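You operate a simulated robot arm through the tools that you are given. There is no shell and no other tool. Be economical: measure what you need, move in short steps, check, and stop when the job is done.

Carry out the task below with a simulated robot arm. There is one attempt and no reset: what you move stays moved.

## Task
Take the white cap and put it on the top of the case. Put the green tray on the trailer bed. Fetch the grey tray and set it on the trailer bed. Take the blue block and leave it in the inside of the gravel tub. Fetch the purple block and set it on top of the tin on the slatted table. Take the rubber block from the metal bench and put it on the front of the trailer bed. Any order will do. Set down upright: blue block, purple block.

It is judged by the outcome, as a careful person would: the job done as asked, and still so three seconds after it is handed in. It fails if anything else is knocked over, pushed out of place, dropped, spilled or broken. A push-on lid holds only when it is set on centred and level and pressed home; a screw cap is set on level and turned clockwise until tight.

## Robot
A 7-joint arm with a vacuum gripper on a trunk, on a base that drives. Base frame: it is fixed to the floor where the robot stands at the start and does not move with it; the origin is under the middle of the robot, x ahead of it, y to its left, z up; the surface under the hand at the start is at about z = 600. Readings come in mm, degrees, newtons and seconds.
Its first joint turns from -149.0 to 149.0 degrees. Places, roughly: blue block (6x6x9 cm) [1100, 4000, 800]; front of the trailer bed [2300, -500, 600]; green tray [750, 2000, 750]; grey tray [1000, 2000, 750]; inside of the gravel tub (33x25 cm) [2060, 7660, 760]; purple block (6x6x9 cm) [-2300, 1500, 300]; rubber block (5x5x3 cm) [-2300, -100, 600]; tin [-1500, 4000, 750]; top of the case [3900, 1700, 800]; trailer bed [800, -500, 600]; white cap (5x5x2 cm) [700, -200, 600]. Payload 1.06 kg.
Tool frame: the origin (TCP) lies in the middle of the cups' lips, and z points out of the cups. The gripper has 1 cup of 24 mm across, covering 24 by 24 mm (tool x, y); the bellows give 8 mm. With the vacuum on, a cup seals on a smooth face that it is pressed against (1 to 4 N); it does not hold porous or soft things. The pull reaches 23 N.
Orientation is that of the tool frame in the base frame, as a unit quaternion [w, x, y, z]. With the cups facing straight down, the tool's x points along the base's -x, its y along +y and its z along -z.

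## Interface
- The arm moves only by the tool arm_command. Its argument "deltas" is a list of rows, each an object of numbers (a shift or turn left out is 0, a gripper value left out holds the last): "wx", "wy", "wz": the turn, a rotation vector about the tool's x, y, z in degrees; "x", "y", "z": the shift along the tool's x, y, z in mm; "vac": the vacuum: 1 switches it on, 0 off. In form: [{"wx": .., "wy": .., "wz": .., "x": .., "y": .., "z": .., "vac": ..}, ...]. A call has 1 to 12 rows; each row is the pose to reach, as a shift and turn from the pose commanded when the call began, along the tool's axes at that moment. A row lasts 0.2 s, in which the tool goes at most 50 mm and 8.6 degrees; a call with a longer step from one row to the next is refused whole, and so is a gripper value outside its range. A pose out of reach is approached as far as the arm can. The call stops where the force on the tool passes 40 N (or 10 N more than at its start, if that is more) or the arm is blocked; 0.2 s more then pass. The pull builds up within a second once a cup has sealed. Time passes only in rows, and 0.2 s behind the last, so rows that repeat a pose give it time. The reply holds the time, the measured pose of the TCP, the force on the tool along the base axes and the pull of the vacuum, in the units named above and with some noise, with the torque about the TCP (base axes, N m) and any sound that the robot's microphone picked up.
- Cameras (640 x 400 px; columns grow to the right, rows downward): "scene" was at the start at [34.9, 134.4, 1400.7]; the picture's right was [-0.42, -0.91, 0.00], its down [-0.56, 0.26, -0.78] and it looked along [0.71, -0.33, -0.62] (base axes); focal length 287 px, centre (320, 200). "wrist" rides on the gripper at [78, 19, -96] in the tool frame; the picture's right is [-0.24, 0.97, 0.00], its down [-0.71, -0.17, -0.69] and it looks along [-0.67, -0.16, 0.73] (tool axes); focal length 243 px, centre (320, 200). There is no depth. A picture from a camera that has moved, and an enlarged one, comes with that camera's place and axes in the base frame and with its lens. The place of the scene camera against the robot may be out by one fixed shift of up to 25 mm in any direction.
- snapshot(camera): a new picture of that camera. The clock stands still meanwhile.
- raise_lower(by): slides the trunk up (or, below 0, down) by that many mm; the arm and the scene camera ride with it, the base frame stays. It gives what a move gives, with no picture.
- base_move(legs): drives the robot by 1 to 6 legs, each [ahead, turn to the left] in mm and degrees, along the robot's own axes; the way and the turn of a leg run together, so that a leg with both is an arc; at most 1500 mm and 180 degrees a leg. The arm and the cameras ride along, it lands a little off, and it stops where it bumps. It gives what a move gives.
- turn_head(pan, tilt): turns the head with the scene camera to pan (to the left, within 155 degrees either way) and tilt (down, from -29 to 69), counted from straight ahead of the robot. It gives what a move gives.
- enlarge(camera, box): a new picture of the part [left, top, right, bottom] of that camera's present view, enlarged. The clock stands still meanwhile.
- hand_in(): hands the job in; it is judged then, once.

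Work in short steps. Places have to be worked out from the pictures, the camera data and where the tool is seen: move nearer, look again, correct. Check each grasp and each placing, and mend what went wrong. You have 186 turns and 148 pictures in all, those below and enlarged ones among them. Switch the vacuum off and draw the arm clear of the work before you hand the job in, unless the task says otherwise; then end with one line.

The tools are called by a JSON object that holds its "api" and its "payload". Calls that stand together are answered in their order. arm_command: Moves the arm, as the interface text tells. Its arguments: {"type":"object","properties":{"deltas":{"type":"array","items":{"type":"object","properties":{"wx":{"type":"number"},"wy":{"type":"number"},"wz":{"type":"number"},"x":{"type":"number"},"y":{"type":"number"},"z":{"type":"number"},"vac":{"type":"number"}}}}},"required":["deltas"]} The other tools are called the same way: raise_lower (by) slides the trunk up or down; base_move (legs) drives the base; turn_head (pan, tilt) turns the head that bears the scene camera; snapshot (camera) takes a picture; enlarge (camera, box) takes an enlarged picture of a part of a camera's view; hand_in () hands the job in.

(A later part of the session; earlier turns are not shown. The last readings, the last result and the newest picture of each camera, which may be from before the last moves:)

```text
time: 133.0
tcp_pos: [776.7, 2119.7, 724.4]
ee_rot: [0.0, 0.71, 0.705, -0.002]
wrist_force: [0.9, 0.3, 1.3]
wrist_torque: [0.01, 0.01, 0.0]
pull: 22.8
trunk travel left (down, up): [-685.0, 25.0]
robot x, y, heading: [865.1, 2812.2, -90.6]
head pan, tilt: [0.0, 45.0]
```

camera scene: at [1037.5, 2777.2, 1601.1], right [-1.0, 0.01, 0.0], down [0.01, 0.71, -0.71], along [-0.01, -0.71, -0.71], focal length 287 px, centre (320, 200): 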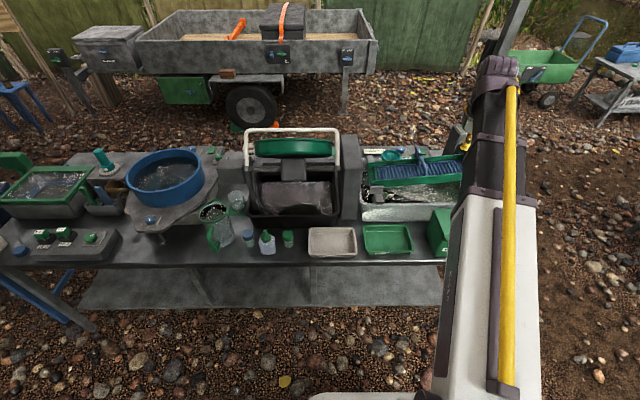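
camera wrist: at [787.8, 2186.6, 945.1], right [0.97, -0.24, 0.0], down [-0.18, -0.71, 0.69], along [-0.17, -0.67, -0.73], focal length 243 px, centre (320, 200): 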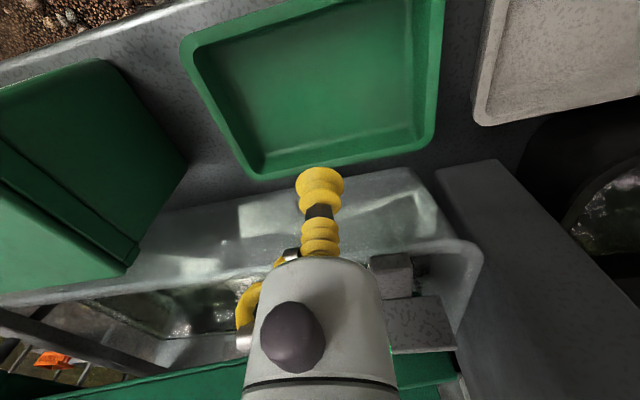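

Sealed at z≈724. Lifting it to travel height and checking that it's level.

{"api": "arm_command", "payload": {"deltas": [{"z": -10}, {"z": -30}, {"z": -65}, {"z": -110}, {"z": -155}, {"z": -200}, {"z": -245}, {"z": -290}, {"z": -330}, {"z": -370}]}}

{"api": "snapshot", "payload": {"camera": "wrist"}}

```text
time: 135.2
tcp_pos: [776.6, 2121.5, 1093.6]
ee_rot: [0.0, 0.71, 0.705, -0.002]
wrist_force: [-0.2, -0.1, -0.8]
wrist_torque: [0.02, -0.02, 0.02]
pull: 23.8
trunk travel left (down, up): [-685.0, 25.0]
robot x, y, heading: [865.6, 2813.3, -90.8]
head pan, tilt: [0.0, 45.0]
```

```text
111 pictures are left
camera wrist: at [796.3, 2200.6, 1189.4], right [0.97, -0.24, 0.0], down [-0.18, -0.71, 0.69], along [-0.17, -0.67, -0.73], focal length 243 px, centre (320, 200)
```

wrist: 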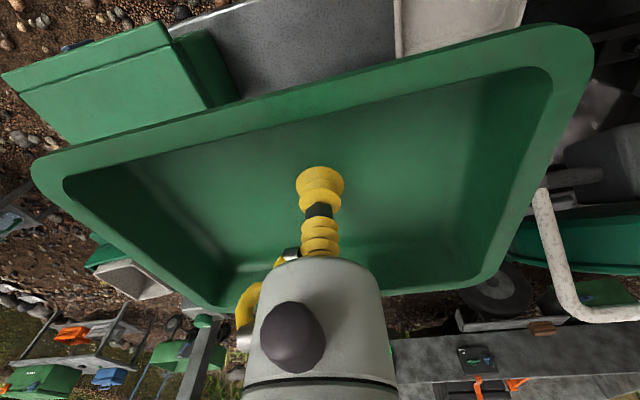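

Tray held level. Carrying it back round the bench end to behind the trailer's tailgate.

{"api": "base_move", "payload": {"legs": [[0, -89.3], [1340, 0], [0, 90], [1500, 0], [1500, 0]]}}

{"api": "turn_head", "payload": {"pan": 60, "tilt": 35}}

{"api": "snapshot", "payload": {"camera": "scene"}}

```text
time: 163.6
tcp_pos: [-565.7, -848.3, 1093.8]
ee_rot: [0.0, 0.7, 0.714, -0.002]
wrist_force: [0.2, -1.2, -1.4]
wrist_torque: [0.01, 0.02, 0.0]
pull: 22.4
trunk travel left (down, up): [-685.0, 25.0]
robot x, y, heading: [-494.1, -149.6, -89.3]
head pan, tilt: [0.0, 45.0]
```

```text
time: 164.9
tcp_pos: [-565.4, -849.0, 1093.8]
ee_rot: [0.0, 0.7, 0.714, -0.001]
wrist_force: [-0.1, 0.1, -1.4]
wrist_torque: [0.06, -0.03, -0.03]
pull: 22.6
trunk travel left (down, up): [-685.0, 25.0]
robot x, y, heading: [-494.5, -153.0, -89.3]
head pan, tilt: [60.0, 35.0]
```

```text
110 pictures are left
camera scene: at [-246.9, -148.1, 1615.8], right [-0.49, -0.87, 0.0], down [-0.5, 0.28, -0.82], along [0.71, -0.4, -0.57], focal length 287 px, centre (320, 200)
```

scene: 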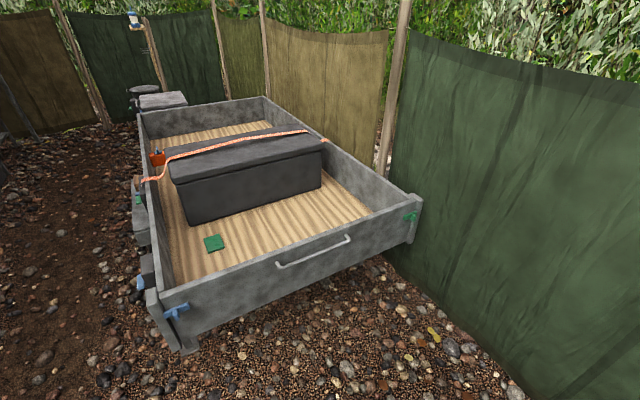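

Tailgate top is around x≈490, y 0 to −1000. Shifting south 170 mm, turning to face it, and moving in.

{"api": "base_move", "payload": {"legs": [[170, 0], [0, 89.3], [500, 0]]}}

{"api": "turn_head", "payload": {"pan": 15, "tilt": 45}}

{"api": "snapshot", "payload": {"camera": "scene"}}

{"api": "snapshot", "payload": {"camera": "wrist"}}

```text
time: 172.7
tcp_pos: [706.0, -406.9, 1094.3]
ee_rot: [0.0, -0.001, 1.0, 0.0]
wrist_force: [0.4, 0.2, -1.2]
wrist_torque: [-0.01, -0.03, 0.02]
pull: 23.3
trunk travel left (down, up): [-685.0, 25.0]
robot x, y, heading: [12.4, -322.2, -0.2]
head pan, tilt: [60.0, 35.0]
```

```text
time: 173.8
tcp_pos: [704.6, -407.0, 1094.0]
ee_rot: [0.0, -0.001, 1.0, -0.001]
wrist_force: [0.6, -0.3, -0.7]
wrist_torque: [-0.03, -0.01, -0.02]
pull: 23.2
trunk travel left (down, up): [-685.0, 25.0]
robot x, y, heading: [10.7, -329.0, -0.0]
head pan, tilt: [15.0, 45.0]
```

```text
109 pictures are left
camera scene: at [46.7, -134.0, 1601.0], right [0.26, -0.97, 0.0], down [-0.68, -0.18, -0.71], along [0.68, 0.18, -0.71], focal length 287 px, centre (320, 200)
```

scene: 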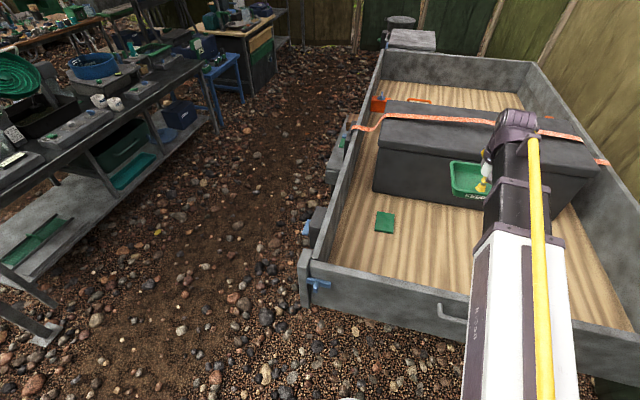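

```text
108 pictures are left
camera wrist: at [625.3, -388.0, 1188.9], right [0.23, 0.97, 0.0], down [0.71, -0.17, 0.69], along [0.67, -0.16, -0.73], focal length 243 px, centre (320, 200)
```

wrist: 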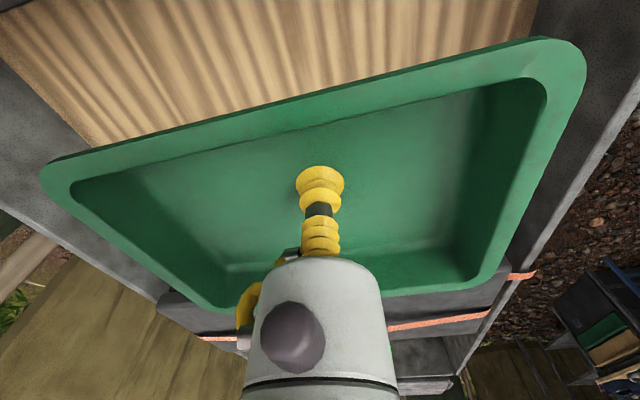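

Moving 70 mm closer, then lowering toward the bed around (775, −405) in stages.

{"api": "base_move", "payload": {"legs": [[70, 0]]}}

{"api": "arm_command", "payload": {"deltas": [{"z": 45}, {"z": 90}, {"z": 135}, {"z": 180}, {"z": 225}, {"z": 270}, {"z": 315}, {"z": 360}, {"z": 400}, {"z": 430}]}}

{"api": "snapshot", "payload": {"camera": "scene"}}

{"api": "snapshot", "payload": {"camera": "wrist"}}

```text
time: 174.8
tcp_pos: [776.2, -408.9, 1094.6]
ee_rot: [0.001, -0.001, 1.0, 0.0]
wrist_force: [0.4, -0.4, -0.3]
wrist_torque: [0.04, 0.01, -0.01]
pull: 22.4
trunk travel left (down, up): [-685.0, 25.0]
robot x, y, heading: [77.9, -324.6, -0.0]
head pan, tilt: [15.0, 45.0]
```

```text
time: 177.0
tcp_pos: [774.9, -409.6, 662.8]
ee_rot: [0.002, -0.001, 1.0, -0.001]
wrist_force: [0.1, 0.5, -1.1]
wrist_torque: [0.0, -0.02, 0.0]
pull: 23.3
trunk travel left (down, up): [-685.0, 25.0]
robot x, y, heading: [78.7, -327.1, -0.2]
head pan, tilt: [15.0, 45.0]
```

```text
107 pictures are left
camera scene: at [116.7, -134.3, 1601.1], right [0.25, -0.97, 0.0], down [-0.68, -0.18, -0.71], along [0.68, 0.18, -0.71], focal length 287 px, centre (320, 200)
```

scene: 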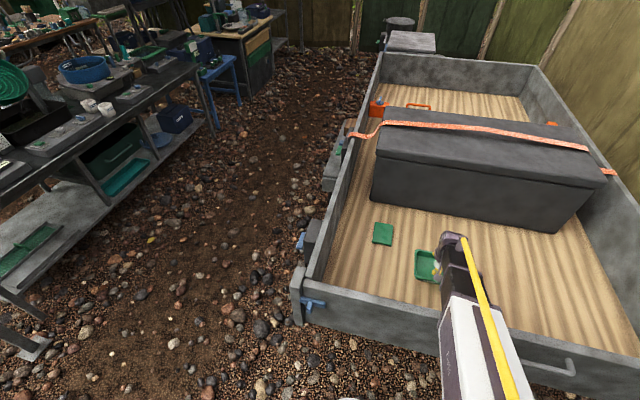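

```text
106 pictures are left
camera wrist: at [695.9, -389.5, 757.4], right [0.23, 0.97, 0.0], down [0.71, -0.17, 0.69], along [0.67, -0.16, -0.73], focal length 243 px, centre (320, 200)
```

wrist: 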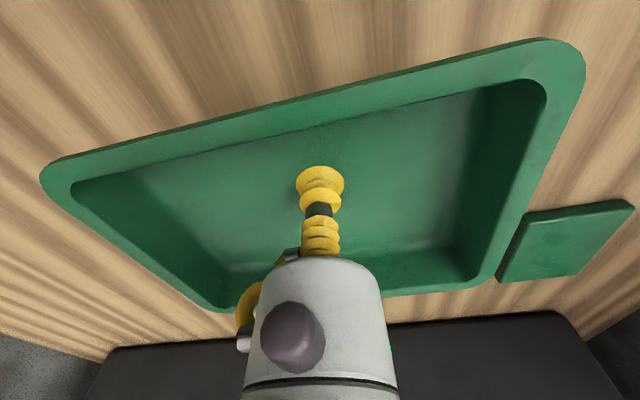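

Clear of everything. Lowering to the bed gently.

{"api": "arm_command", "payload": {"deltas": [{"z": 25}, {"z": 45}, {"z": 53}, {"z": 58}, {"z": 62}, {"z": 66}, {"z": 69}, {"z": 69}]}}

```text
time: 178.8
tcp_pos: [775.7, -409.5, 596.2]
ee_rot: [0.002, -0.001, 1.0, -0.001]
wrist_force: [-0.6, -5.6, 18.8]
wrist_torque: [0.03, 0.02, -0.02]
pull: 22.8
trunk travel left (down, up): [-685.0, 25.0]
robot x, y, heading: [83.5, -329.4, -0.2]
head pan, tilt: [15.0, 45.0]
```

Tray is on the bed (19 N). Easing up, releasing, and withdrawing.

{"api": "arm_command", "payload": {"deltas": [{"z": -4, "vac": 0}, {"z": -4}, {"z": -4}, {"z": -4}, {"z": -4}, {"z": -20}, {"z": -60}, {"z": -105}, {"z": -150}, {"z": -195}, {"z": -240}, {"z": -285}]}}

{"api": "arm_command", "payload": {"deltas": [{"z": -45}, {"z": -90}, {"z": -135}, {"z": -180}, {"z": -215}]}}

{"api": "snapshot", "payload": {"camera": "wrist"}}

```text
time: 181.4
tcp_pos: [774.2, -406.0, 878.7]
ee_rot: [0.001, -0.001, 1.0, 0.0]
wrist_force: [-0.3, 0.1, 0.1]
wrist_torque: [-0.04, -0.04, 0.01]
pull: 0.1
trunk travel left (down, up): [-685.0, 25.0]
robot x, y, heading: [79.3, -328.9, -0.3]
head pan, tilt: [15.0, 45.0]
```

```text
time: 182.6
tcp_pos: [774.8, -406.7, 1093.2]
ee_rot: [0.001, 0.0, 1.0, -0.002]
wrist_force: [0.5, 0.7, 0.1]
wrist_torque: [-0.03, 0.0, 0.01]
pull: 0.1
trunk travel left (down, up): [-685.0, 25.0]
robot x, y, heading: [82.1, -325.4, -0.3]
head pan, tilt: [15.0, 45.0]
```

```text
105 pictures are left
camera wrist: at [694.9, -386.7, 1188.3], right [0.23, 0.97, 0.0], down [0.71, -0.17, 0.69], along [0.67, -0.16, -0.73], focal length 243 px, centre (320, 200)
```

wrist: 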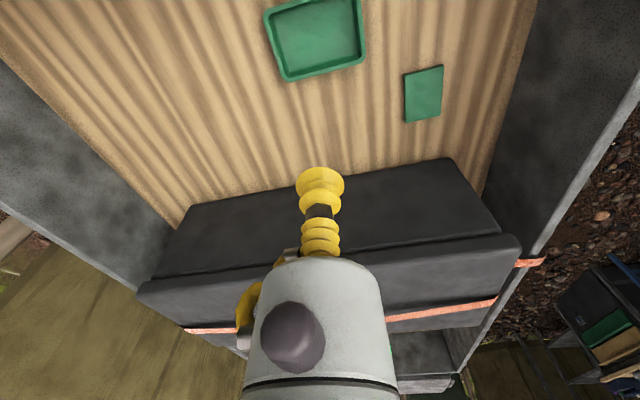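

Green tray done. Going back for the grey tray by the same route.

{"api": "base_move", "payload": {"legs": [[-570, 0], [0, 90.3], [1500, 0], [1500, 0], [130, 0]]}}

```text
time: 204.5
tcp_pos: [-191.4, 3463.4, 1091.7]
ee_rot: [0.001, -0.684, 0.729, 0.0]
wrist_force: [0.2, 0.4, 0.4]
wrist_torque: [0.05, -0.05, -0.01]
pull: 0.1
trunk travel left (down, up): [-685.0, 25.0]
robot x, y, heading: [-313.1, 2780.2, 86.0]
head pan, tilt: [15.0, 45.0]
```

{"api": "base_move", "payload": {"legs": [[0, -85.5], [1310, 0], [0, -90.5]]}}

{"api": "snapshot", "payload": {"camera": "wrist"}}

```text
time: 218.5
tcp_pos: [921.8, 2065.0, 1093.2]
ee_rot: [0.0, 0.701, 0.713, -0.001]
wrist_force: [0.1, 0.5, 0.0]
wrist_torque: [0.0, 0.0, 0.01]
pull: 0.0
trunk travel left (down, up): [-685.0, 25.0]
robot x, y, heading: [992.9, 2761.9, -89.5]
head pan, tilt: [15.0, 45.0]
```

```text
104 pictures are left
camera wrist: at [938.3, 2145.2, 1187.8], right [0.98, -0.22, 0.0], down [-0.16, -0.71, 0.69], along [-0.15, -0.67, -0.73], focal length 243 px, centre (320, 200)
```

wrist: 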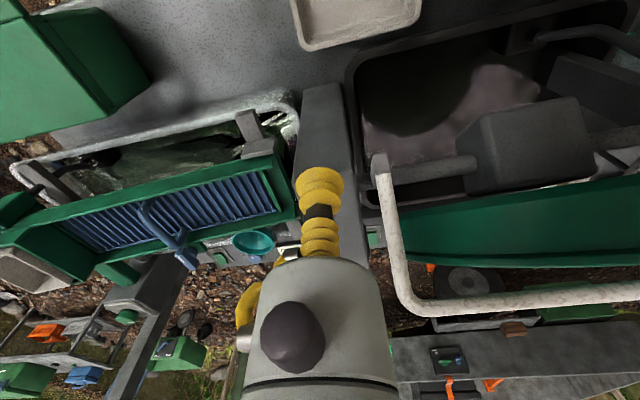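

Grey tray spans x≈897–1065 with far edge y≈2062; centre about (981, 2121). Moving above it and descending partway.

{"api": "arm_command", "payload": {"deltas": [{"x": 27, "y": 30}, {"x": 55, "y": 60}, {"x": 55, "y": 60, "z": 48}, {"x": 55, "y": 60, "z": 96}, {"x": 55, "y": 60, "z": 144}, {"x": 55, "y": 60, "z": 192}, {"x": 55, "y": 60, "z": 240}, {"x": 55, "y": 60, "z": 260}]}}

{"api": "snapshot", "payload": {"camera": "wrist"}}

```text
time: 220.3
tcp_pos: [981.4, 2121.8, 833.1]
ee_rot: [0.0, 0.702, 0.713, -0.001]
wrist_force: [-0.5, -0.1, 0.2]
wrist_torque: [0.02, -0.01, -0.02]
pull: 0.0
trunk travel left (down, up): [-685.0, 25.0]
robot x, y, heading: [996.1, 2762.3, -89.5]
head pan, tilt: [15.0, 45.0]
```

```text
103 pictures are left
camera wrist: at [997.9, 2201.4, 927.5], right [0.98, -0.22, 0.0], down [-0.16, -0.71, 0.69], along [-0.15, -0.67, -0.73], focal length 243 px, centre (320, 200)
```

wrist: 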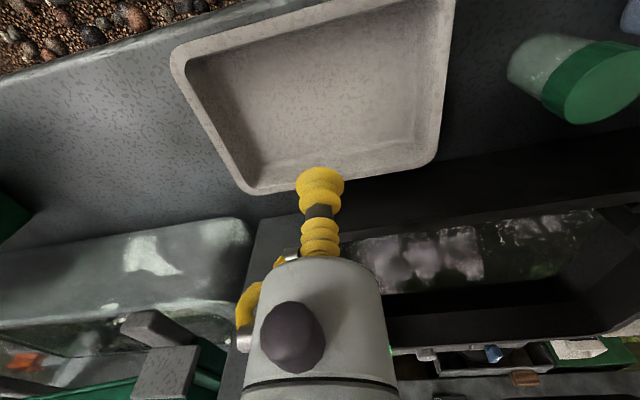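

Well centred (within ~3 mm). Descending with vacuum, slow at the end.

{"api": "arm_command", "payload": {"deltas": [{"x": 3, "z": 40, "vac": 1}, {"x": 3, "z": 80}, {"x": 3, "z": 92}, {"x": 3, "z": 97}, {"x": 3, "z": 100}, {"x": 3, "z": 103}, {"x": 3, "z": 106}, {"x": 3, "z": 108}, {"x": 3, "z": 110}, {"x": 3, "z": 110}, {"x": 3, "z": 110}]}}

```text
time: 222.7
tcp_pos: [981.4, 2123.9, 723.6]
ee_rot: [0.0, 0.702, 0.712, -0.002]
wrist_force: [-0.6, 0.0, 10.9]
wrist_torque: [0.04, 0.0, 0.0]
pull: 22.8
trunk travel left (down, up): [-685.0, 25.0]
robot x, y, heading: [992.7, 2756.4, -89.4]
head pan, tilt: [15.0, 45.0]
```

Sealed. Lifting and carrying back to the trailer.

{"api": "arm_command", "payload": {"deltas": [{"z": -10}, {"z": -30}, {"z": -65}, {"z": -110}, {"z": -155}, {"z": -200}, {"z": -245}, {"z": -290}, {"z": -330}, {"z": -370}]}}

{"api": "snapshot", "payload": {"camera": "wrist"}}

{"api": "base_move", "payload": {"legs": [[0, -90], [1450, 0], [0, 90], [1500, 0], [1500, 0]]}}

```text
time: 224.9
tcp_pos: [978.7, 2124.1, 1093.1]
ee_rot: [0.001, 0.702, 0.712, -0.002]
wrist_force: [0.3, 0.5, -0.8]
wrist_torque: [-0.01, 0.03, 0.03]
pull: 23.3
trunk travel left (down, up): [-685.0, 25.0]
robot x, y, heading: [992.0, 2760.7, -89.5]
head pan, tilt: [15.0, 45.0]
```

```text
102 pictures are left
camera wrist: at [996.2, 2204.0, 1188.5], right [0.98, -0.22, 0.0], down [-0.16, -0.71, 0.69], along [-0.15, -0.67, -0.73], focal length 243 px, centre (320, 200)
```

wrist: 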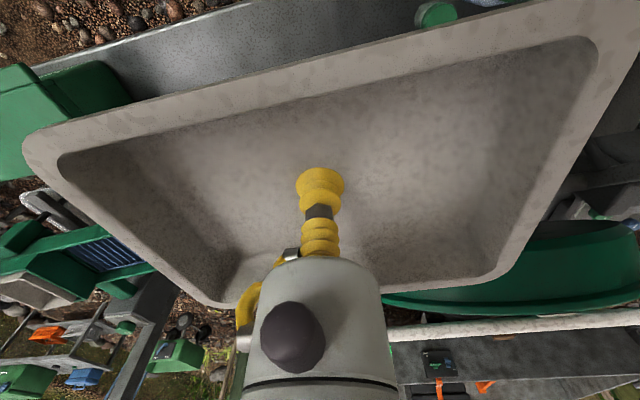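

```text
time: 253.7
tcp_pos: [-445.4, -846.8, 1093.2]
ee_rot: [0.0, 0.7, 0.714, -0.001]
wrist_force: [0.0, -0.7, -1.3]
wrist_torque: [0.0, 0.0, -0.02]
pull: 23.0
trunk travel left (down, up): [-685.0, 25.0]
robot x, y, heading: [-438.7, -207.5, -89.1]
head pan, tilt: [15.0, 45.0]
```

Tool is straight ahead of the robot at 639 mm. Moving south 200 mm, turning to face the tailgate and approaching.

{"api": "base_move", "payload": {"legs": [[200, 0], [0, 89], [500, 0]]}}

```text
time: 261.7
tcp_pos: [701.8, -402.7, 1092.3]
ee_rot: [0.001, -0.016, 1.0, -0.001]
wrist_force: [0.0, 0.0, -0.7]
wrist_torque: [0.05, 0.03, -0.01]
pull: 22.6
trunk travel left (down, up): [-685.0, 25.0]
robot x, y, heading: [62.3, -401.9, 1.4]
head pan, tilt: [15.0, 45.0]
```

Shifting the tray sideways over (770, −660), then lowering partway and checking.

{"api": "arm_command", "payload": {"deltas": [{"x": -10, "y": -45}, {"x": -20, "y": -90}, {"x": -30, "y": -135}, {"x": -40, "y": -180}, {"x": -50, "y": -225}, {"x": -60, "y": -259}]}}

{"api": "arm_command", "payload": {"deltas": [{"z": 45}, {"z": 90}, {"z": 135}, {"z": 180}, {"z": 225}, {"z": 270}, {"z": 315}, {"z": 360}, {"z": 400}, {"z": 430}]}}

{"api": "snapshot", "payload": {"camera": "wrist"}}

{"api": "snapshot", "payload": {"camera": "scene"}}

```text
time: 263.1
tcp_pos: [769.5, -661.6, 1092.7]
ee_rot: [0.0, -0.016, 1.0, 0.0]
wrist_force: [0.8, 0.4, -1.6]
wrist_torque: [-0.01, 0.0, -0.01]
pull: 22.9
trunk travel left (down, up): [-685.0, 25.0]
robot x, y, heading: [66.1, -402.9, 1.3]
head pan, tilt: [15.0, 45.0]
```

```text
time: 265.3
tcp_pos: [770.0, -659.5, 662.1]
ee_rot: [0.002, -0.016, 1.0, -0.001]
wrist_force: [0.0, -0.6, 0.1]
wrist_torque: [-0.01, 0.03, -0.04]
pull: 22.6
trunk travel left (down, up): [-685.0, 25.0]
robot x, y, heading: [59.1, -400.0, 1.5]
head pan, tilt: [15.0, 45.0]
```

```text
101 pictures are left
camera wrist: at [690.0, -641.7, 756.3], right [0.2, 0.98, 0.0], down [0.71, -0.15, 0.69], along [0.67, -0.14, -0.73], focal length 243 px, centre (320, 200)
```

wrist: 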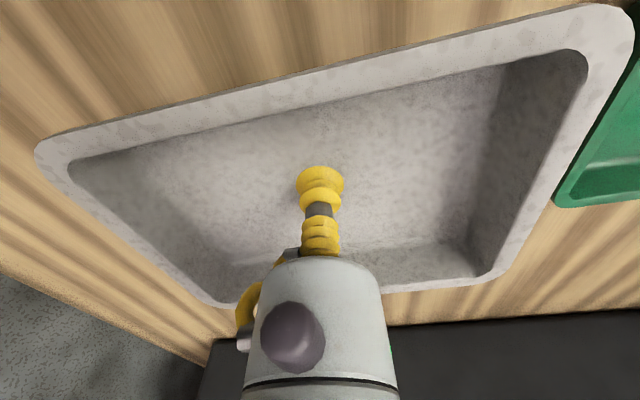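

```text
100 pictures are left
camera scene: at [95.1, -207.5, 1601.1], right [0.28, -0.96, 0.0], down [-0.68, -0.2, -0.71], along [0.68, 0.2, -0.71], focal length 287 px, centre (320, 200)
```

scene: 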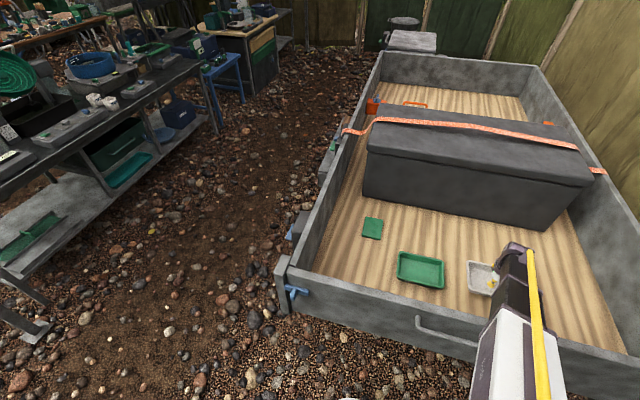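

Gap to the green tray is good. Lowering onto the bed.

{"api": "arm_command", "payload": {"deltas": [{"z": 25}, {"z": 45}, {"z": 53}, {"z": 58}, {"z": 61}, {"z": 64}, {"z": 64}]}}

```text
time: 266.9
tcp_pos: [769.8, -661.1, 600.5]
ee_rot: [0.003, -0.015, 1.0, -0.001]
wrist_force: [2.7, -3.3, 17.1]
wrist_torque: [0.03, 0.02, 0.03]
pull: 23.3
trunk travel left (down, up): [-685.0, 25.0]
robot x, y, heading: [65.3, -401.8, 1.3]
head pan, tilt: [15.0, 45.0]
```

{"api": "arm_command", "payload": {"deltas": [{"z": -4, "vac": 0}, {"z": -4}, {"z": -4}, {"z": -4}, {"z": -4}, {"z": -20}, {"z": -60}, {"z": -105}, {"z": -150}, {"z": -195}, {"z": -240}, {"z": -285}]}}

{"api": "arm_command", "payload": {"deltas": [{"z": -45}, {"z": -90}, {"z": -135}, {"z": -180, "y": 40}, {"z": -215, "y": 85}, {"z": -215, "y": 130}, {"z": -215, "y": 175}, {"z": -215, "y": 220}, {"z": -215, "y": 255}]}}

{"api": "snapshot", "payload": {"camera": "scene"}}

```text
time: 269.5
tcp_pos: [768.0, -661.3, 884.6]
ee_rot: [0.001, -0.016, 1.0, -0.001]
wrist_force: [0.2, 0.4, 0.2]
wrist_torque: [-0.02, 0.0, -0.02]
pull: 0.1
trunk travel left (down, up): [-685.0, 25.0]
robot x, y, heading: [63.5, -398.5, 1.6]
head pan, tilt: [15.0, 45.0]
```

```text
refused: row 4 steps farther than a row can; nothing moved
```

```text
99 pictures are left
camera scene: at [94.9, -207.4, 1601.0], right [0.28, -0.96, 0.0], down [-0.68, -0.2, -0.71], along [0.68, 0.2, -0.71], focal length 287 px, centre (320, 200)
```

scene: 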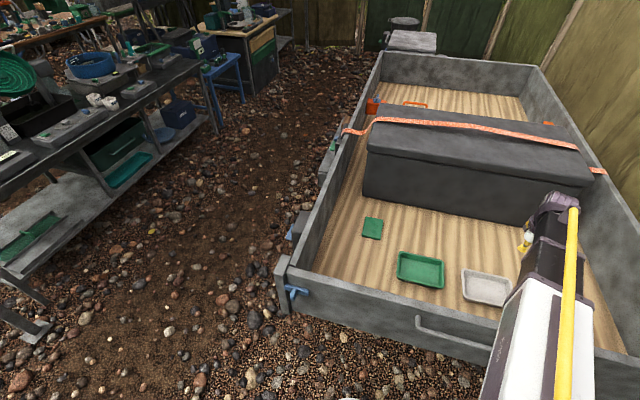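

Both trays are in place. Raising the arm, recentring it, and then heading west for the rubber block.

{"api": "arm_command", "payload": {"deltas": [{"z": -45}, {"z": -90}, {"z": -135}, {"z": -180}, {"z": -210}, {"z": -210, "y": 45}, {"z": -210, "y": 90}, {"z": -210, "y": 135}, {"z": -210, "y": 180}, {"z": -210, "y": 225}, {"z": -210, "y": 260, "x": 30}]}}

{"api": "base_move", "payload": {"legs": [[-600, 0], [0, 155]]}}

{"api": "turn_head", "payload": {"pan": 0, "tilt": 30}}

{"api": "snapshot", "payload": {"camera": "scene"}}

```text
time: 271.9
tcp_pos: [730.7, -401.1, 1096.7]
ee_rot: [0.001, -0.016, 1.0, -0.001]
wrist_force: [0.0, -0.1, 0.0]
wrist_torque: [-0.01, -0.01, 0.04]
pull: 0.0
trunk travel left (down, up): [-685.0, 25.0]
robot x, y, heading: [64.7, -398.7, 1.4]
head pan, tilt: [15.0, 45.0]
```

```text
time: 281.6
tcp_pos: [-1139.2, -127.2, 1096.2]
ee_rot: [0.0, 0.979, -0.206, -0.001]
wrist_force: [0.9, -0.9, 0.3]
wrist_torque: [-0.03, -0.03, 0.0]
pull: 0.1
trunk travel left (down, up): [-685.0, 25.0]
robot x, y, heading: [-536.8, -414.7, 155.5]
head pan, tilt: [15.0, 45.0]
```

```text
time: 282.4
tcp_pos: [-1139.1, -127.0, 1094.6]
ee_rot: [-0.001, 0.979, -0.206, -0.001]
wrist_force: [0.6, 0.1, 1.0]
wrist_torque: [0.06, 0.01, -0.02]
pull: 0.0
trunk travel left (down, up): [-685.0, 25.0]
robot x, y, heading: [-539.3, -417.9, 155.6]
head pan, tilt: [0.0, 30.0]
```

```text
98 pictures are left
camera scene: at [-648.1, -551.7, 1623.6], right [0.41, 0.91, 0.0], down [0.46, -0.2, -0.87], along [-0.79, 0.35, -0.5], focal length 287 px, centre (320, 200)
```

scene: 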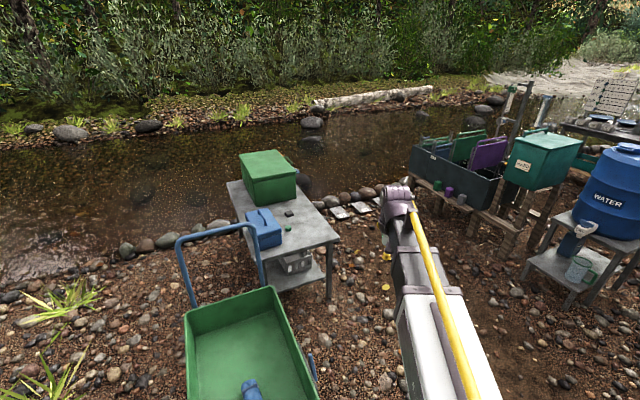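

The rubber block should be one of the small dark items near (−2167, −105). Skirting the green cart to about (−1450, 280) facing west.

{"api": "base_move", "payload": {"legs": [[0, -41], [763, 0], [0, 66], [550, 0]]}}

{"api": "turn_head", "payload": {"pan": 25, "tilt": 40}}

{"api": "snapshot", "payload": {"camera": "scene"}}

{"api": "snapshot", "payload": {"camera": "wrist"}}

```text
time: 293.9
tcp_pos: [-2059.1, 338.6, 1095.2]
ee_rot: [-0.001, 1.0, -0.015, 0.0]
wrist_force: [-0.8, 0.4, -0.2]
wrist_torque: [-0.01, -0.01, 0.01]
pull: 0.2
trunk travel left (down, up): [-685.0, 25.0]
robot x, y, heading: [-1394.8, 298.8, 177.9]
head pan, tilt: [0.0, 30.0]
```

```text
time: 294.8
tcp_pos: [-2059.0, 336.9, 1094.8]
ee_rot: [-0.001, 1.0, -0.015, -0.001]
wrist_force: [-0.3, 0.2, 0.4]
wrist_torque: [-0.02, -0.02, -0.02]
pull: 0.1
trunk travel left (down, up): [-685.0, 25.0]
robot x, y, heading: [-1390.0, 294.1, 178.0]
head pan, tilt: [25.0, 40.0]
```

```text
97 pictures are left
camera scene: at [-1430.6, 92.2, 1608.3], right [-0.39, 0.92, 0.0], down [0.59, 0.25, -0.77], along [-0.71, -0.3, -0.64], focal length 287 px, centre (320, 200)
```

scene: 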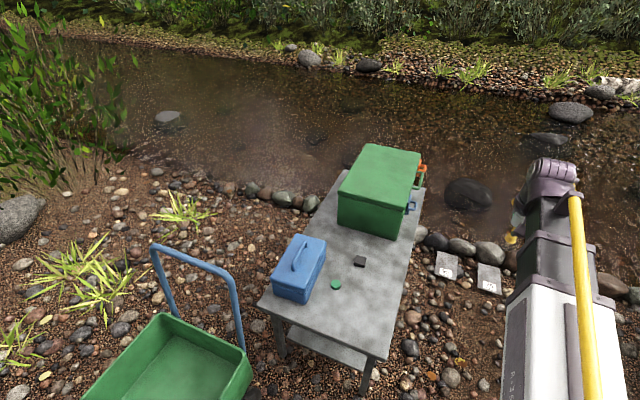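

```text
96 pictures are left
camera wrist: at [-1981.8, 316.9, 1190.3], right [-0.26, -0.96, 0.0], down [-0.7, 0.19, 0.69], along [-0.66, 0.18, -0.73], focal length 243 px, centre (320, 200)
```

wrist: 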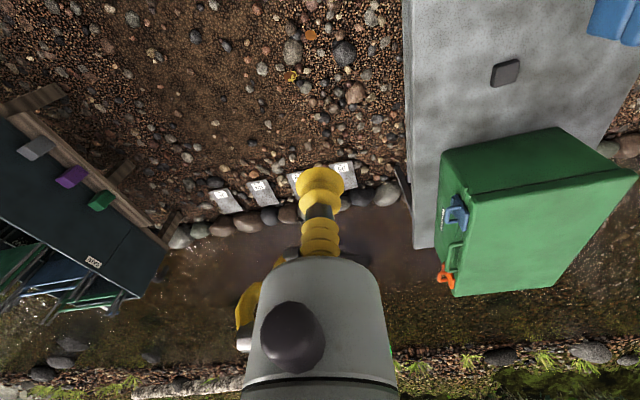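

Black rubber block is near (−2240, −25, 620) by wrist view. Moving 60 mm closer, then sweeping the tool over it.

{"api": "base_move", "payload": {"legs": [[60, 0]]}}

{"api": "arm_command", "payload": {"deltas": [{"x": -13, "y": 46}, {"x": -26, "y": 92}, {"x": -39, "y": 138}, {"x": -52, "y": 184}, {"x": -65, "y": 230}, {"x": -78, "y": 276}, {"x": -91, "y": 322}, {"x": -104, "y": 368}, {"x": -104, "y": 368, "z": 48}, {"x": -104, "y": 368, "z": 96}, {"x": -104, "y": 368, "z": 144}, {"x": -104, "y": 368, "z": 192}]}}

{"api": "snapshot", "payload": {"camera": "wrist"}}

```text
time: 295.8
tcp_pos: [-2119.2, 338.7, 1094.0]
ee_rot: [-0.001, 1.0, -0.015, 0.0]
wrist_force: [-0.2, -0.2, 0.2]
wrist_torque: [0.04, -0.02, 0.02]
pull: 0.1
trunk travel left (down, up): [-685.0, 25.0]
robot x, y, heading: [-1452.6, 297.8, 178.0]
head pan, tilt: [25.0, 40.0]
```

```text
time: 298.4
tcp_pos: [-2234.9, -26.3, 901.7]
ee_rot: [-0.001, 1.0, -0.015, -0.001]
wrist_force: [-0.8, 0.0, -0.7]
wrist_torque: [-0.01, 0.04, 0.0]
pull: 0.2
trunk travel left (down, up): [-685.0, 25.0]
robot x, y, heading: [-1456.7, 299.3, 178.1]
head pan, tilt: [25.0, 40.0]
```

```text
95 pictures are left
camera wrist: at [-2158.3, -46.6, 996.6], right [-0.26, -0.96, 0.0], down [-0.7, 0.19, 0.69], along [-0.66, 0.18, -0.73], focal length 243 px, centre (320, 200)
```

wrist: 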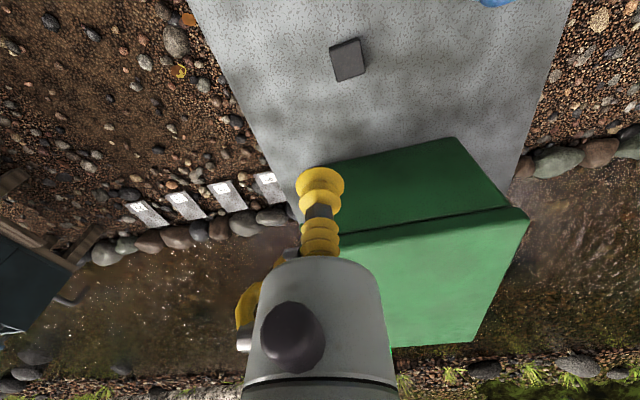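

Triangulation gives block top at (−2268, −63, ~555); the green box face is ~200 mm beyond. Moving over it and lowering to ~640.

{"api": "arm_command", "payload": {"deltas": [{"x": -32, "y": 38}, {"x": -32, "y": 38, "z": 48}, {"x": -32, "y": 38, "z": 96}, {"x": -32, "y": 38, "z": 144}, {"x": -32, "y": 38, "z": 192}, {"x": -32, "y": 38, "z": 240}, {"x": -32, "y": 38, "z": 260}]}}

{"api": "snapshot", "payload": {"camera": "wrist"}}

```text
time: 300.0
tcp_pos: [-2268.3, -62.0, 643.2]
ee_rot: [-0.001, 1.0, -0.015, -0.001]
wrist_force: [-0.5, 0.7, 0.0]
wrist_torque: [-0.03, -0.01, 0.01]
pull: 0.1
trunk travel left (down, up): [-685.0, 25.0]
robot x, y, heading: [-1452.0, 295.6, 178.0]
head pan, tilt: [25.0, 40.0]
```

```text
94 pictures are left
camera wrist: at [-2190.6, -82.6, 738.3], right [-0.26, -0.96, 0.0], down [-0.7, 0.19, 0.69], along [-0.66, 0.18, -0.73], focal length 243 px, centre (320, 200)
```

wrist: 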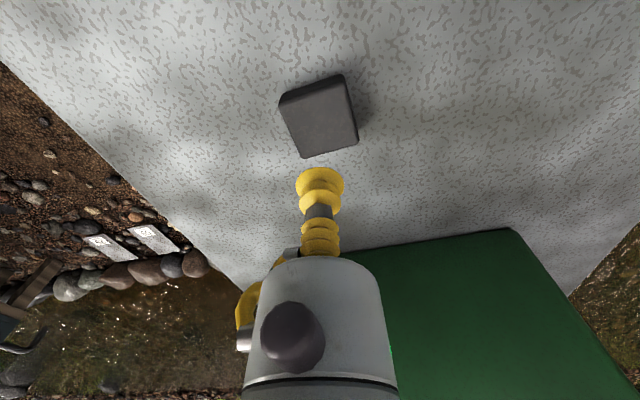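

Aligned within ~5 mm. Descending onto the block with vacuum.

{"api": "arm_command", "payload": {"deltas": [{"x": -5, "z": 40, "vac": 1}, {"x": -5, "z": 68}, {"x": -5, "z": 76}, {"x": -5, "z": 80}, {"x": -5, "z": 84}, {"x": -5, "z": 87}, {"x": -5, "z": 90}, {"x": -5, "z": 92}, {"x": -5, "z": 92}]}}

```text
time: 301.5
tcp_pos: [-2272.0, -61.6, 563.6]
ee_rot: [0.0, 1.0, -0.014, -0.004]
wrist_force: [3.0, 1.7, 18.6]
wrist_torque: [0.01, -0.01, 0.0]
pull: 22.8
trunk travel left (down, up): [-685.0, 25.0]
robot x, y, heading: [-1451.7, 298.5, 178.0]
head pan, tilt: [25.0, 40.0]
stopped in row 7: the force on the tool passed its limit at 44 N (the readings are from after the stop); the commanded pose is now the measured one
```

Sealed. Lifting straight up and checking hold, then surveying the purple block area since I'm near.

{"api": "arm_command", "payload": {"deltas": [{"z": -10}, {"z": -40}, {"z": -85}, {"z": -130}, {"z": -175}, {"z": -220}, {"z": -265}, {"z": -310}, {"z": -355}, {"z": -400}, {"z": -445}, {"z": -490}]}}

{"api": "arm_command", "payload": {"deltas": [{"z": -20, "x": 15, "y": -40}, {"z": -30, "x": 30, "y": -85}, {"z": -40, "x": 45, "y": -130}, {"z": -50, "x": 60, "y": -175}, {"z": -50, "x": 75, "y": -220}, {"z": -50, "x": 90, "y": -265}, {"z": -50, "x": 105, "y": -310}, {"z": -50, "x": 130, "y": -350}]}}

{"api": "snapshot", "payload": {"camera": "wrist"}}

{"api": "turn_head", "payload": {"pan": -55, "tilt": 35}}

{"api": "snapshot", "payload": {"camera": "scene"}}

```text
time: 304.1
tcp_pos: [-2269.5, -61.6, 1049.4]
ee_rot: [0.001, 1.0, -0.014, -0.003]
wrist_force: [-0.3, -0.6, -0.7]
wrist_torque: [-0.02, 0.0, -0.01]
pull: 23.1
trunk travel left (down, up): [-685.0, 25.0]
robot x, y, heading: [-1454.4, 297.9, 178.3]
head pan, tilt: [25.0, 40.0]
```

```text
time: 305.9
tcp_pos: [-2127.1, 285.7, 1097.4]
ee_rot: [0.001, 1.0, -0.014, -0.003]
wrist_force: [-0.5, -0.5, -1.5]
wrist_torque: [-0.01, -0.01, 0.02]
pull: 22.7
trunk travel left (down, up): [-685.0, 25.0]
robot x, y, heading: [-1452.3, 297.5, 178.1]
head pan, tilt: [25.0, 40.0]
```

```text
93 pictures are left
camera wrist: at [-2050.0, 265.6, 1191.9], right [-0.26, -0.96, 0.0], down [-0.7, 0.19, 0.69], along [-0.67, 0.18, -0.72], focal length 243 px, centre (320, 200)
```

wrist: 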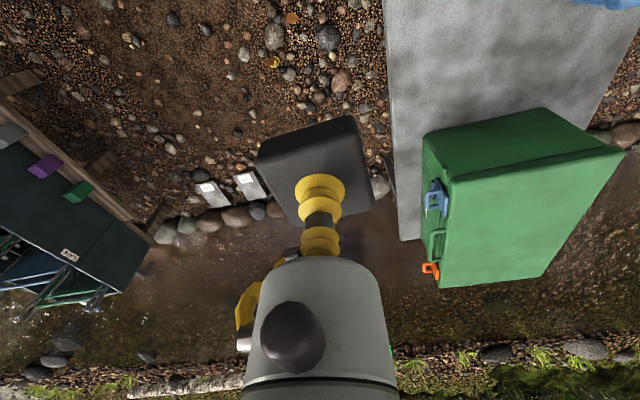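

```text
time: 307.4
tcp_pos: [-2128.0, 285.0, 1095.8]
ee_rot: [0.0, 1.0, -0.015, -0.003]
wrist_force: [-0.1, 0.1, -0.8]
wrist_torque: [-0.01, 0.0, 0.04]
pull: 22.8
trunk travel left (down, up): [-685.0, 25.0]
robot x, y, heading: [-1451.2, 300.9, 177.9]
head pan, tilt: [-55.0, 35.0]
```

```text
92 pictures are left
camera scene: at [-1460.0, 201.2, 1615.9], right [0.84, 0.55, 0.0], down [0.31, -0.48, -0.82], along [-0.45, 0.69, -0.57], focal length 287 px, centre (320, 200)
```

scene: 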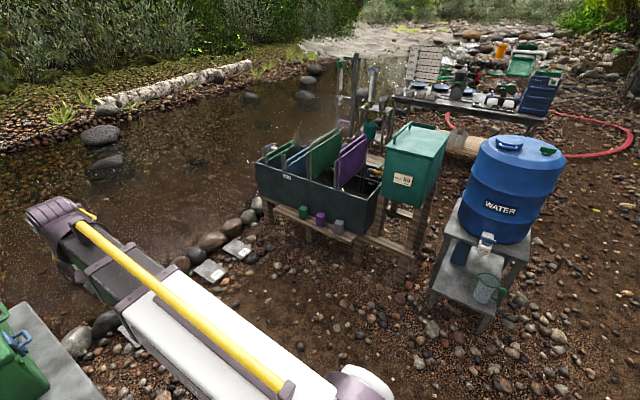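

Rubber block held; the purple block is spotted on the plank near (−2340, 1550). Driving to the aisle beside the trailer's front.

{"api": "base_move", "payload": {"legs": [[0, -165], [850, 0], [850, 0], [0, -13], [1050, 0], [1000, 0]]}}

{"api": "turn_head", "payload": {"pan": -60, "tilt": 40}}

{"api": "snapshot", "payload": {"camera": "scene"}}

```text
time: 333.6
tcp_pos: [2978.5, 818.0, 1097.7]
ee_rot: [0.003, -0.019, 1.0, 0.001]
wrist_force: [0.8, -0.3, -0.8]
wrist_torque: [0.03, 0.02, 0.0]
pull: 22.8
trunk travel left (down, up): [-685.0, 25.0]
robot x, y, heading: [2303.9, 762.4, 1.6]
head pan, tilt: [-55.0, 35.0]
```

```text
time: 334.3
tcp_pos: [2977.6, 817.8, 1096.8]
ee_rot: [0.004, -0.019, 1.0, 0.001]
wrist_force: [0.6, 0.2, 0.1]
wrist_torque: [0.01, -0.02, -0.01]
pull: 22.6
trunk travel left (down, up): [-685.0, 25.0]
robot x, y, heading: [2307.4, 759.6, 1.6]
head pan, tilt: [-60.0, 40.0]
```

```text
91 pictures are left
camera scene: at [2301.7, 856.6, 1608.3], right [-0.85, -0.53, 0.0], down [-0.34, 0.55, -0.77], along [0.4, -0.65, -0.64], focal length 287 px, centre (320, 200)
```

scene: 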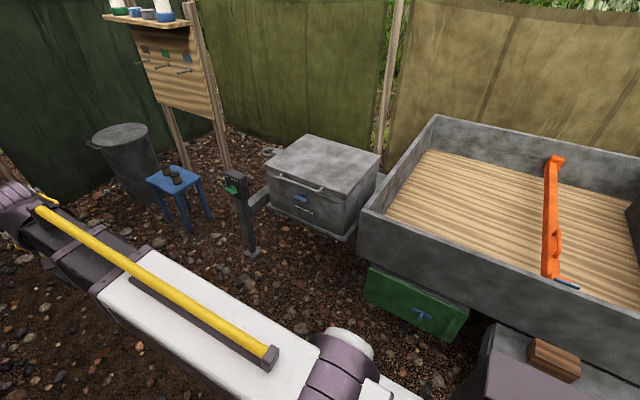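

The bed's front area (x≈1950–2570) is free apart from an orange bar at x≈1880. Turning to face the trailer and approaching to y≈440.

{"api": "base_move", "payload": {"legs": [[60, 0], [0, -91.6], [320, 0]]}}

{"api": "turn_head", "payload": {"pan": 15, "tilt": 45}}

{"api": "snapshot", "payload": {"camera": "scene"}}

{"api": "snapshot", "payload": {"camera": "wrist"}}

```text
time: 340.8
tcp_pos: [2424.4, -237.2, 1097.8]
ee_rot: [0.002, 0.697, 0.717, -0.002]
wrist_force: [0.2, -0.2, -0.6]
wrist_torque: [0.01, -0.01, 0.0]
pull: 23.4
trunk travel left (down, up): [-685.0, 25.0]
robot x, y, heading: [2370.9, 436.5, -88.9]
head pan, tilt: [-60.0, 40.0]
```

```text
time: 342.3
tcp_pos: [2424.0, -236.1, 1096.6]
ee_rot: [0.004, 0.697, 0.717, -0.002]
wrist_force: [-0.9, 0.1, -1.6]
wrist_torque: [-0.03, 0.0, 0.02]
pull: 22.7
trunk travel left (down, up): [-685.0, 25.0]
robot x, y, heading: [2368.8, 436.5, -89.0]
head pan, tilt: [15.0, 45.0]
```

```text
90 pictures are left
camera scene: at [2565.8, 408.3, 1601.0], right [-0.96, -0.28, 0.0], down [-0.2, 0.68, -0.71], along [0.2, -0.68, -0.71], focal length 287 px, centre (320, 200)
```

scene: 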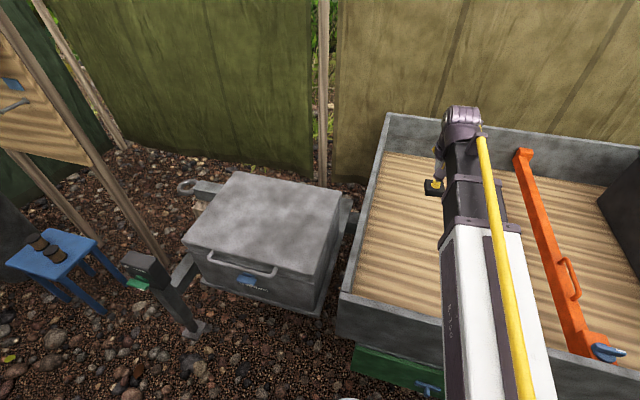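

```text
89 pictures are left
camera wrist: at [2439.8, -156.3, 1191.8], right [0.98, -0.21, 0.0], down [-0.15, -0.71, 0.69], along [-0.14, -0.68, -0.72], focal length 243 px, centre (320, 200)
```

wrist: 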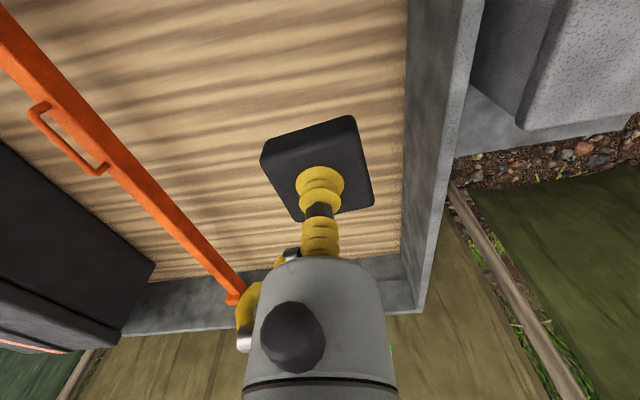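

Front area is clear. Moving the block over (2330, −320) and lowering to ~680.

{"api": "arm_command", "payload": {"deltas": [{"x": -30, "y": -35}, {"x": -60, "y": -70}, {"x": -81, "y": -96}, {"x": -81, "y": -96, "z": 48}, {"x": -81, "y": -96, "z": 96}, {"x": -81, "y": -96, "z": 144}, {"x": -81, "y": -96, "z": 192}, {"x": -81, "y": -96, "z": 240}, {"x": -81, "y": -96, "z": 288}, {"x": -81, "y": -96, "z": 336}, {"x": -81, "y": -96, "z": 384}, {"x": -81, "y": -96, "z": 415}]}}

{"api": "snapshot", "payload": {"camera": "scene"}}

{"api": "snapshot", "payload": {"camera": "wrist"}}

```text
time: 344.9
tcp_pos: [2333.6, -321.3, 681.9]
ee_rot: [0.002, 0.697, 0.717, -0.002]
wrist_force: [-0.1, 0.1, -0.6]
wrist_torque: [0.01, -0.01, 0.0]
pull: 22.7
trunk travel left (down, up): [-685.0, 25.0]
robot x, y, heading: [2373.1, 435.0, -88.7]
head pan, tilt: [15.0, 45.0]
```

```text
88 pictures are left
camera scene: at [2565.8, 408.2, 1601.1], right [-0.96, -0.28, 0.0], down [-0.2, 0.68, -0.71], along [0.2, -0.68, -0.71], focal length 287 px, centre (320, 200)
```

scene: 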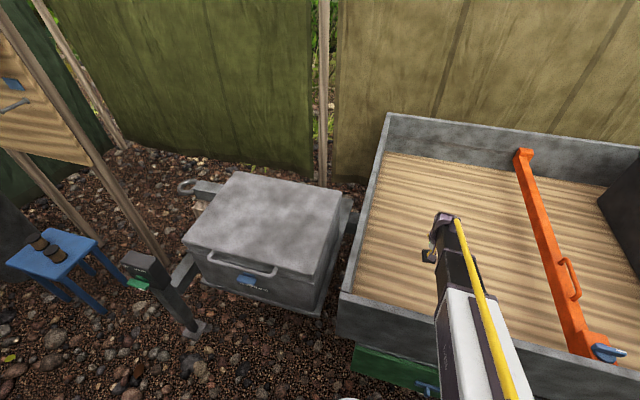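

```text
87 pictures are left
camera wrist: at [2348.8, -242.0, 777.0], right [0.98, -0.21, 0.0], down [-0.15, -0.71, 0.69], along [-0.14, -0.68, -0.72], focal length 243 px, centre (320, 200)
```

wrist: 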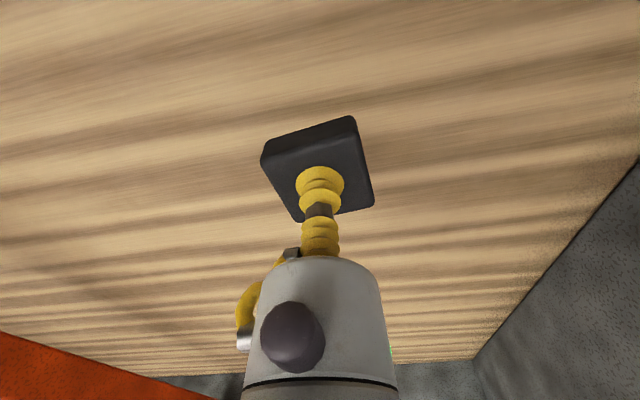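

Lowering gently to bed contact (expected TCP z≈620).

{"api": "arm_command", "payload": {"deltas": [{"z": 25}, {"z": 45}, {"z": 53}, {"z": 57}, {"z": 60}, {"z": 62}, {"z": 62}]}}

```text
time: 346.5
tcp_pos: [2332.9, -323.2, 621.5]
ee_rot: [0.003, 0.696, 0.718, -0.001]
wrist_force: [0.8, 0.6, 11.7]
wrist_torque: [0.0, 0.01, -0.01]
pull: 22.8
trunk travel left (down, up): [-685.0, 25.0]
robot x, y, heading: [2372.9, 433.1, -88.7]
head pan, tilt: [15.0, 45.0]
```

Block is on the bed. Releasing and withdrawing.

{"api": "arm_command", "payload": {"deltas": [{"z": -3, "vac": 0}, {"z": -3}, {"z": -3}, {"z": -3}, {"z": -3}, {"z": -20}, {"z": -60}, {"z": -105}, {"z": -150}, {"z": -195}, {"z": -240}, {"z": -285}]}}

{"api": "arm_command", "payload": {"deltas": [{"z": -48}, {"z": -96}, {"z": -144}, {"z": -192}, {"z": -210}]}}

{"api": "snapshot", "payload": {"camera": "wrist"}}

```text
time: 349.1
tcp_pos: [2331.6, -319.7, 905.4]
ee_rot: [0.003, 0.697, 0.717, -0.002]
wrist_force: [-0.2, 0.7, 0.3]
wrist_torque: [-0.02, -0.01, 0.01]
pull: 0.1
trunk travel left (down, up): [-685.0, 25.0]
robot x, y, heading: [2371.8, 434.3, -88.8]
head pan, tilt: [15.0, 45.0]
```

```text
time: 350.3
tcp_pos: [2329.3, -320.1, 1115.5]
ee_rot: [0.003, 0.696, 0.718, -0.002]
wrist_force: [-0.2, -0.2, 0.6]
wrist_torque: [-0.01, 0.02, -0.01]
pull: 0.0
trunk travel left (down, up): [-685.0, 25.0]
robot x, y, heading: [2373.5, 435.0, -88.6]
head pan, tilt: [15.0, 45.0]
```

```text
86 pictures are left
camera wrist: at [2345.0, -239.6, 1210.5], right [0.98, -0.21, 0.0], down [-0.15, -0.71, 0.69], along [-0.14, -0.67, -0.72], focal length 243 px, centre (320, 200)
```

wrist: 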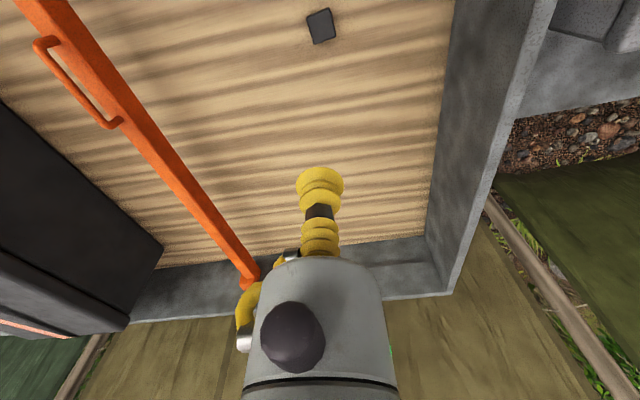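

Rubber block placed. Now the blue block: back out and go round to the aisle in front of the white table.

{"api": "base_move", "payload": {"legs": [[-330, 0], [0, -91.2], [1400, 0], [1380, 0]]}}

{"api": "base_move", "payload": {"legs": [[0, -90], [1000, 0], [1060, 0], [0, -45]]}}

{"api": "turn_head", "payload": {"pan": 40, "tilt": 20}}

{"api": "snapshot", "payload": {"camera": "scene"}}

```text
time: 369.2
tcp_pos: [-1147.3, 740.4, 1115.5]
ee_rot: [0.001, 1.0, 0.016, -0.003]
wrist_force: [-0.1, -1.0, -0.6]
wrist_torque: [-0.01, 0.01, -0.01]
pull: 0.1
trunk travel left (down, up): [-685.0, 25.0]
robot x, y, heading: [-388.7, 701.0, -178.9]
head pan, tilt: [15.0, 45.0]
```

```text
time: 385.4
tcp_pos: [122.5, 3256.0, 1116.1]
ee_rot: [0.003, -0.392, 0.92, 0.003]
wrist_force: [-0.3, 0.4, -0.6]
wrist_torque: [0.01, 0.01, -0.01]
pull: 0.2
trunk travel left (down, up): [-685.0, 25.0]
robot x, y, heading: [-448.0, 2753.9, 45.9]
head pan, tilt: [15.0, 45.0]
```

```text
time: 386.2
tcp_pos: [122.1, 3254.3, 1114.5]
ee_rot: [0.002, -0.392, 0.92, 0.002]
wrist_force: [-0.4, 0.2, -0.4]
wrist_torque: [0.01, 0.02, -0.01]
pull: 0.0
trunk travel left (down, up): [-685.0, 25.0]
robot x, y, heading: [-449.0, 2753.5, 46.1]
head pan, tilt: [40.0, 20.0]
```

```text
85 pictures are left
camera scene: at [-591.4, 2934.9, 1639.6], right [1.0, -0.07, 0.0], down [-0.03, -0.34, -0.94], along [0.07, 0.94, -0.34], focal length 287 px, centre (320, 200)
```

scene: 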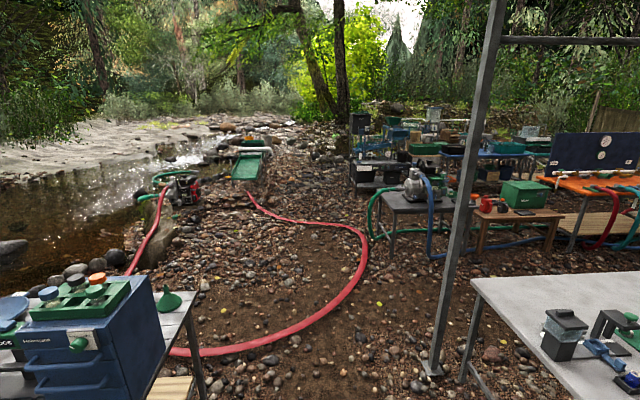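

Zooming on the far tables (gravel tub expected near pixel (455, 150)) and possible routes.

{"api": "enlarge", "payload": {"camera": "scene", "box": [320, 90, 640, 290]}}

{"api": "turn_head", "payload": {"pan": -30, "tilt": 15}}

{"api": "snapshot", "payload": {"camera": "scene"}}

```text
2.00 times, centred on (480, 190) of scene
camera zoom: at [-591.4, 2934.9, 1639.6], right [1.0, -0.07, 0.0], down [-0.03, -0.34, -0.94], along [0.07, 0.94, -0.34], focal length 574 px, centre (0, 220)
```

zoom: 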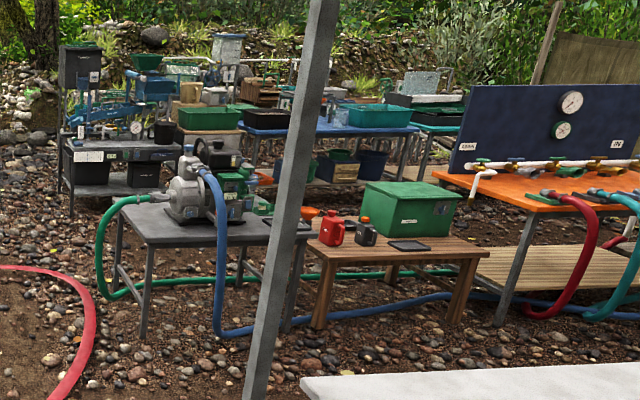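

```text
time: 387.6
tcp_pos: [121.6, 3255.2, 1116.1]
ee_rot: [0.002, -0.392, 0.92, 0.002]
wrist_force: [-0.3, 0.2, 0.8]
wrist_torque: [-0.03, -0.01, -0.02]
pull: 0.0
trunk travel left (down, up): [-685.0, 25.0]
robot x, y, heading: [-445.2, 2754.9, 46.3]
head pan, tilt: [-30.0, 15.0]
```

```text
83 pictures are left
camera scene: at [-508.4, 2867.6, 1647.8], right [0.27, -0.96, 0.0], down [-0.25, -0.07, -0.97], along [0.93, 0.26, -0.26], focal length 287 px, centre (320, 200)
```

scene: 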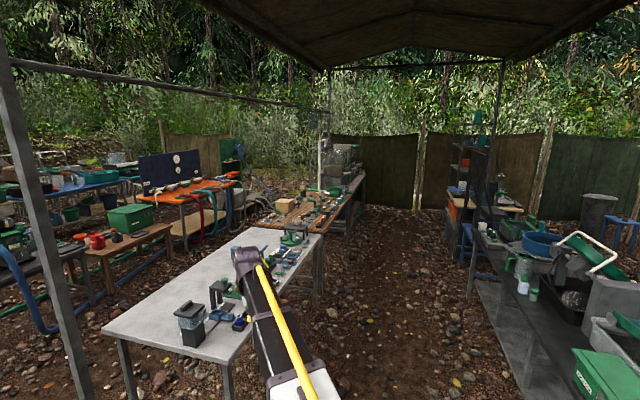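

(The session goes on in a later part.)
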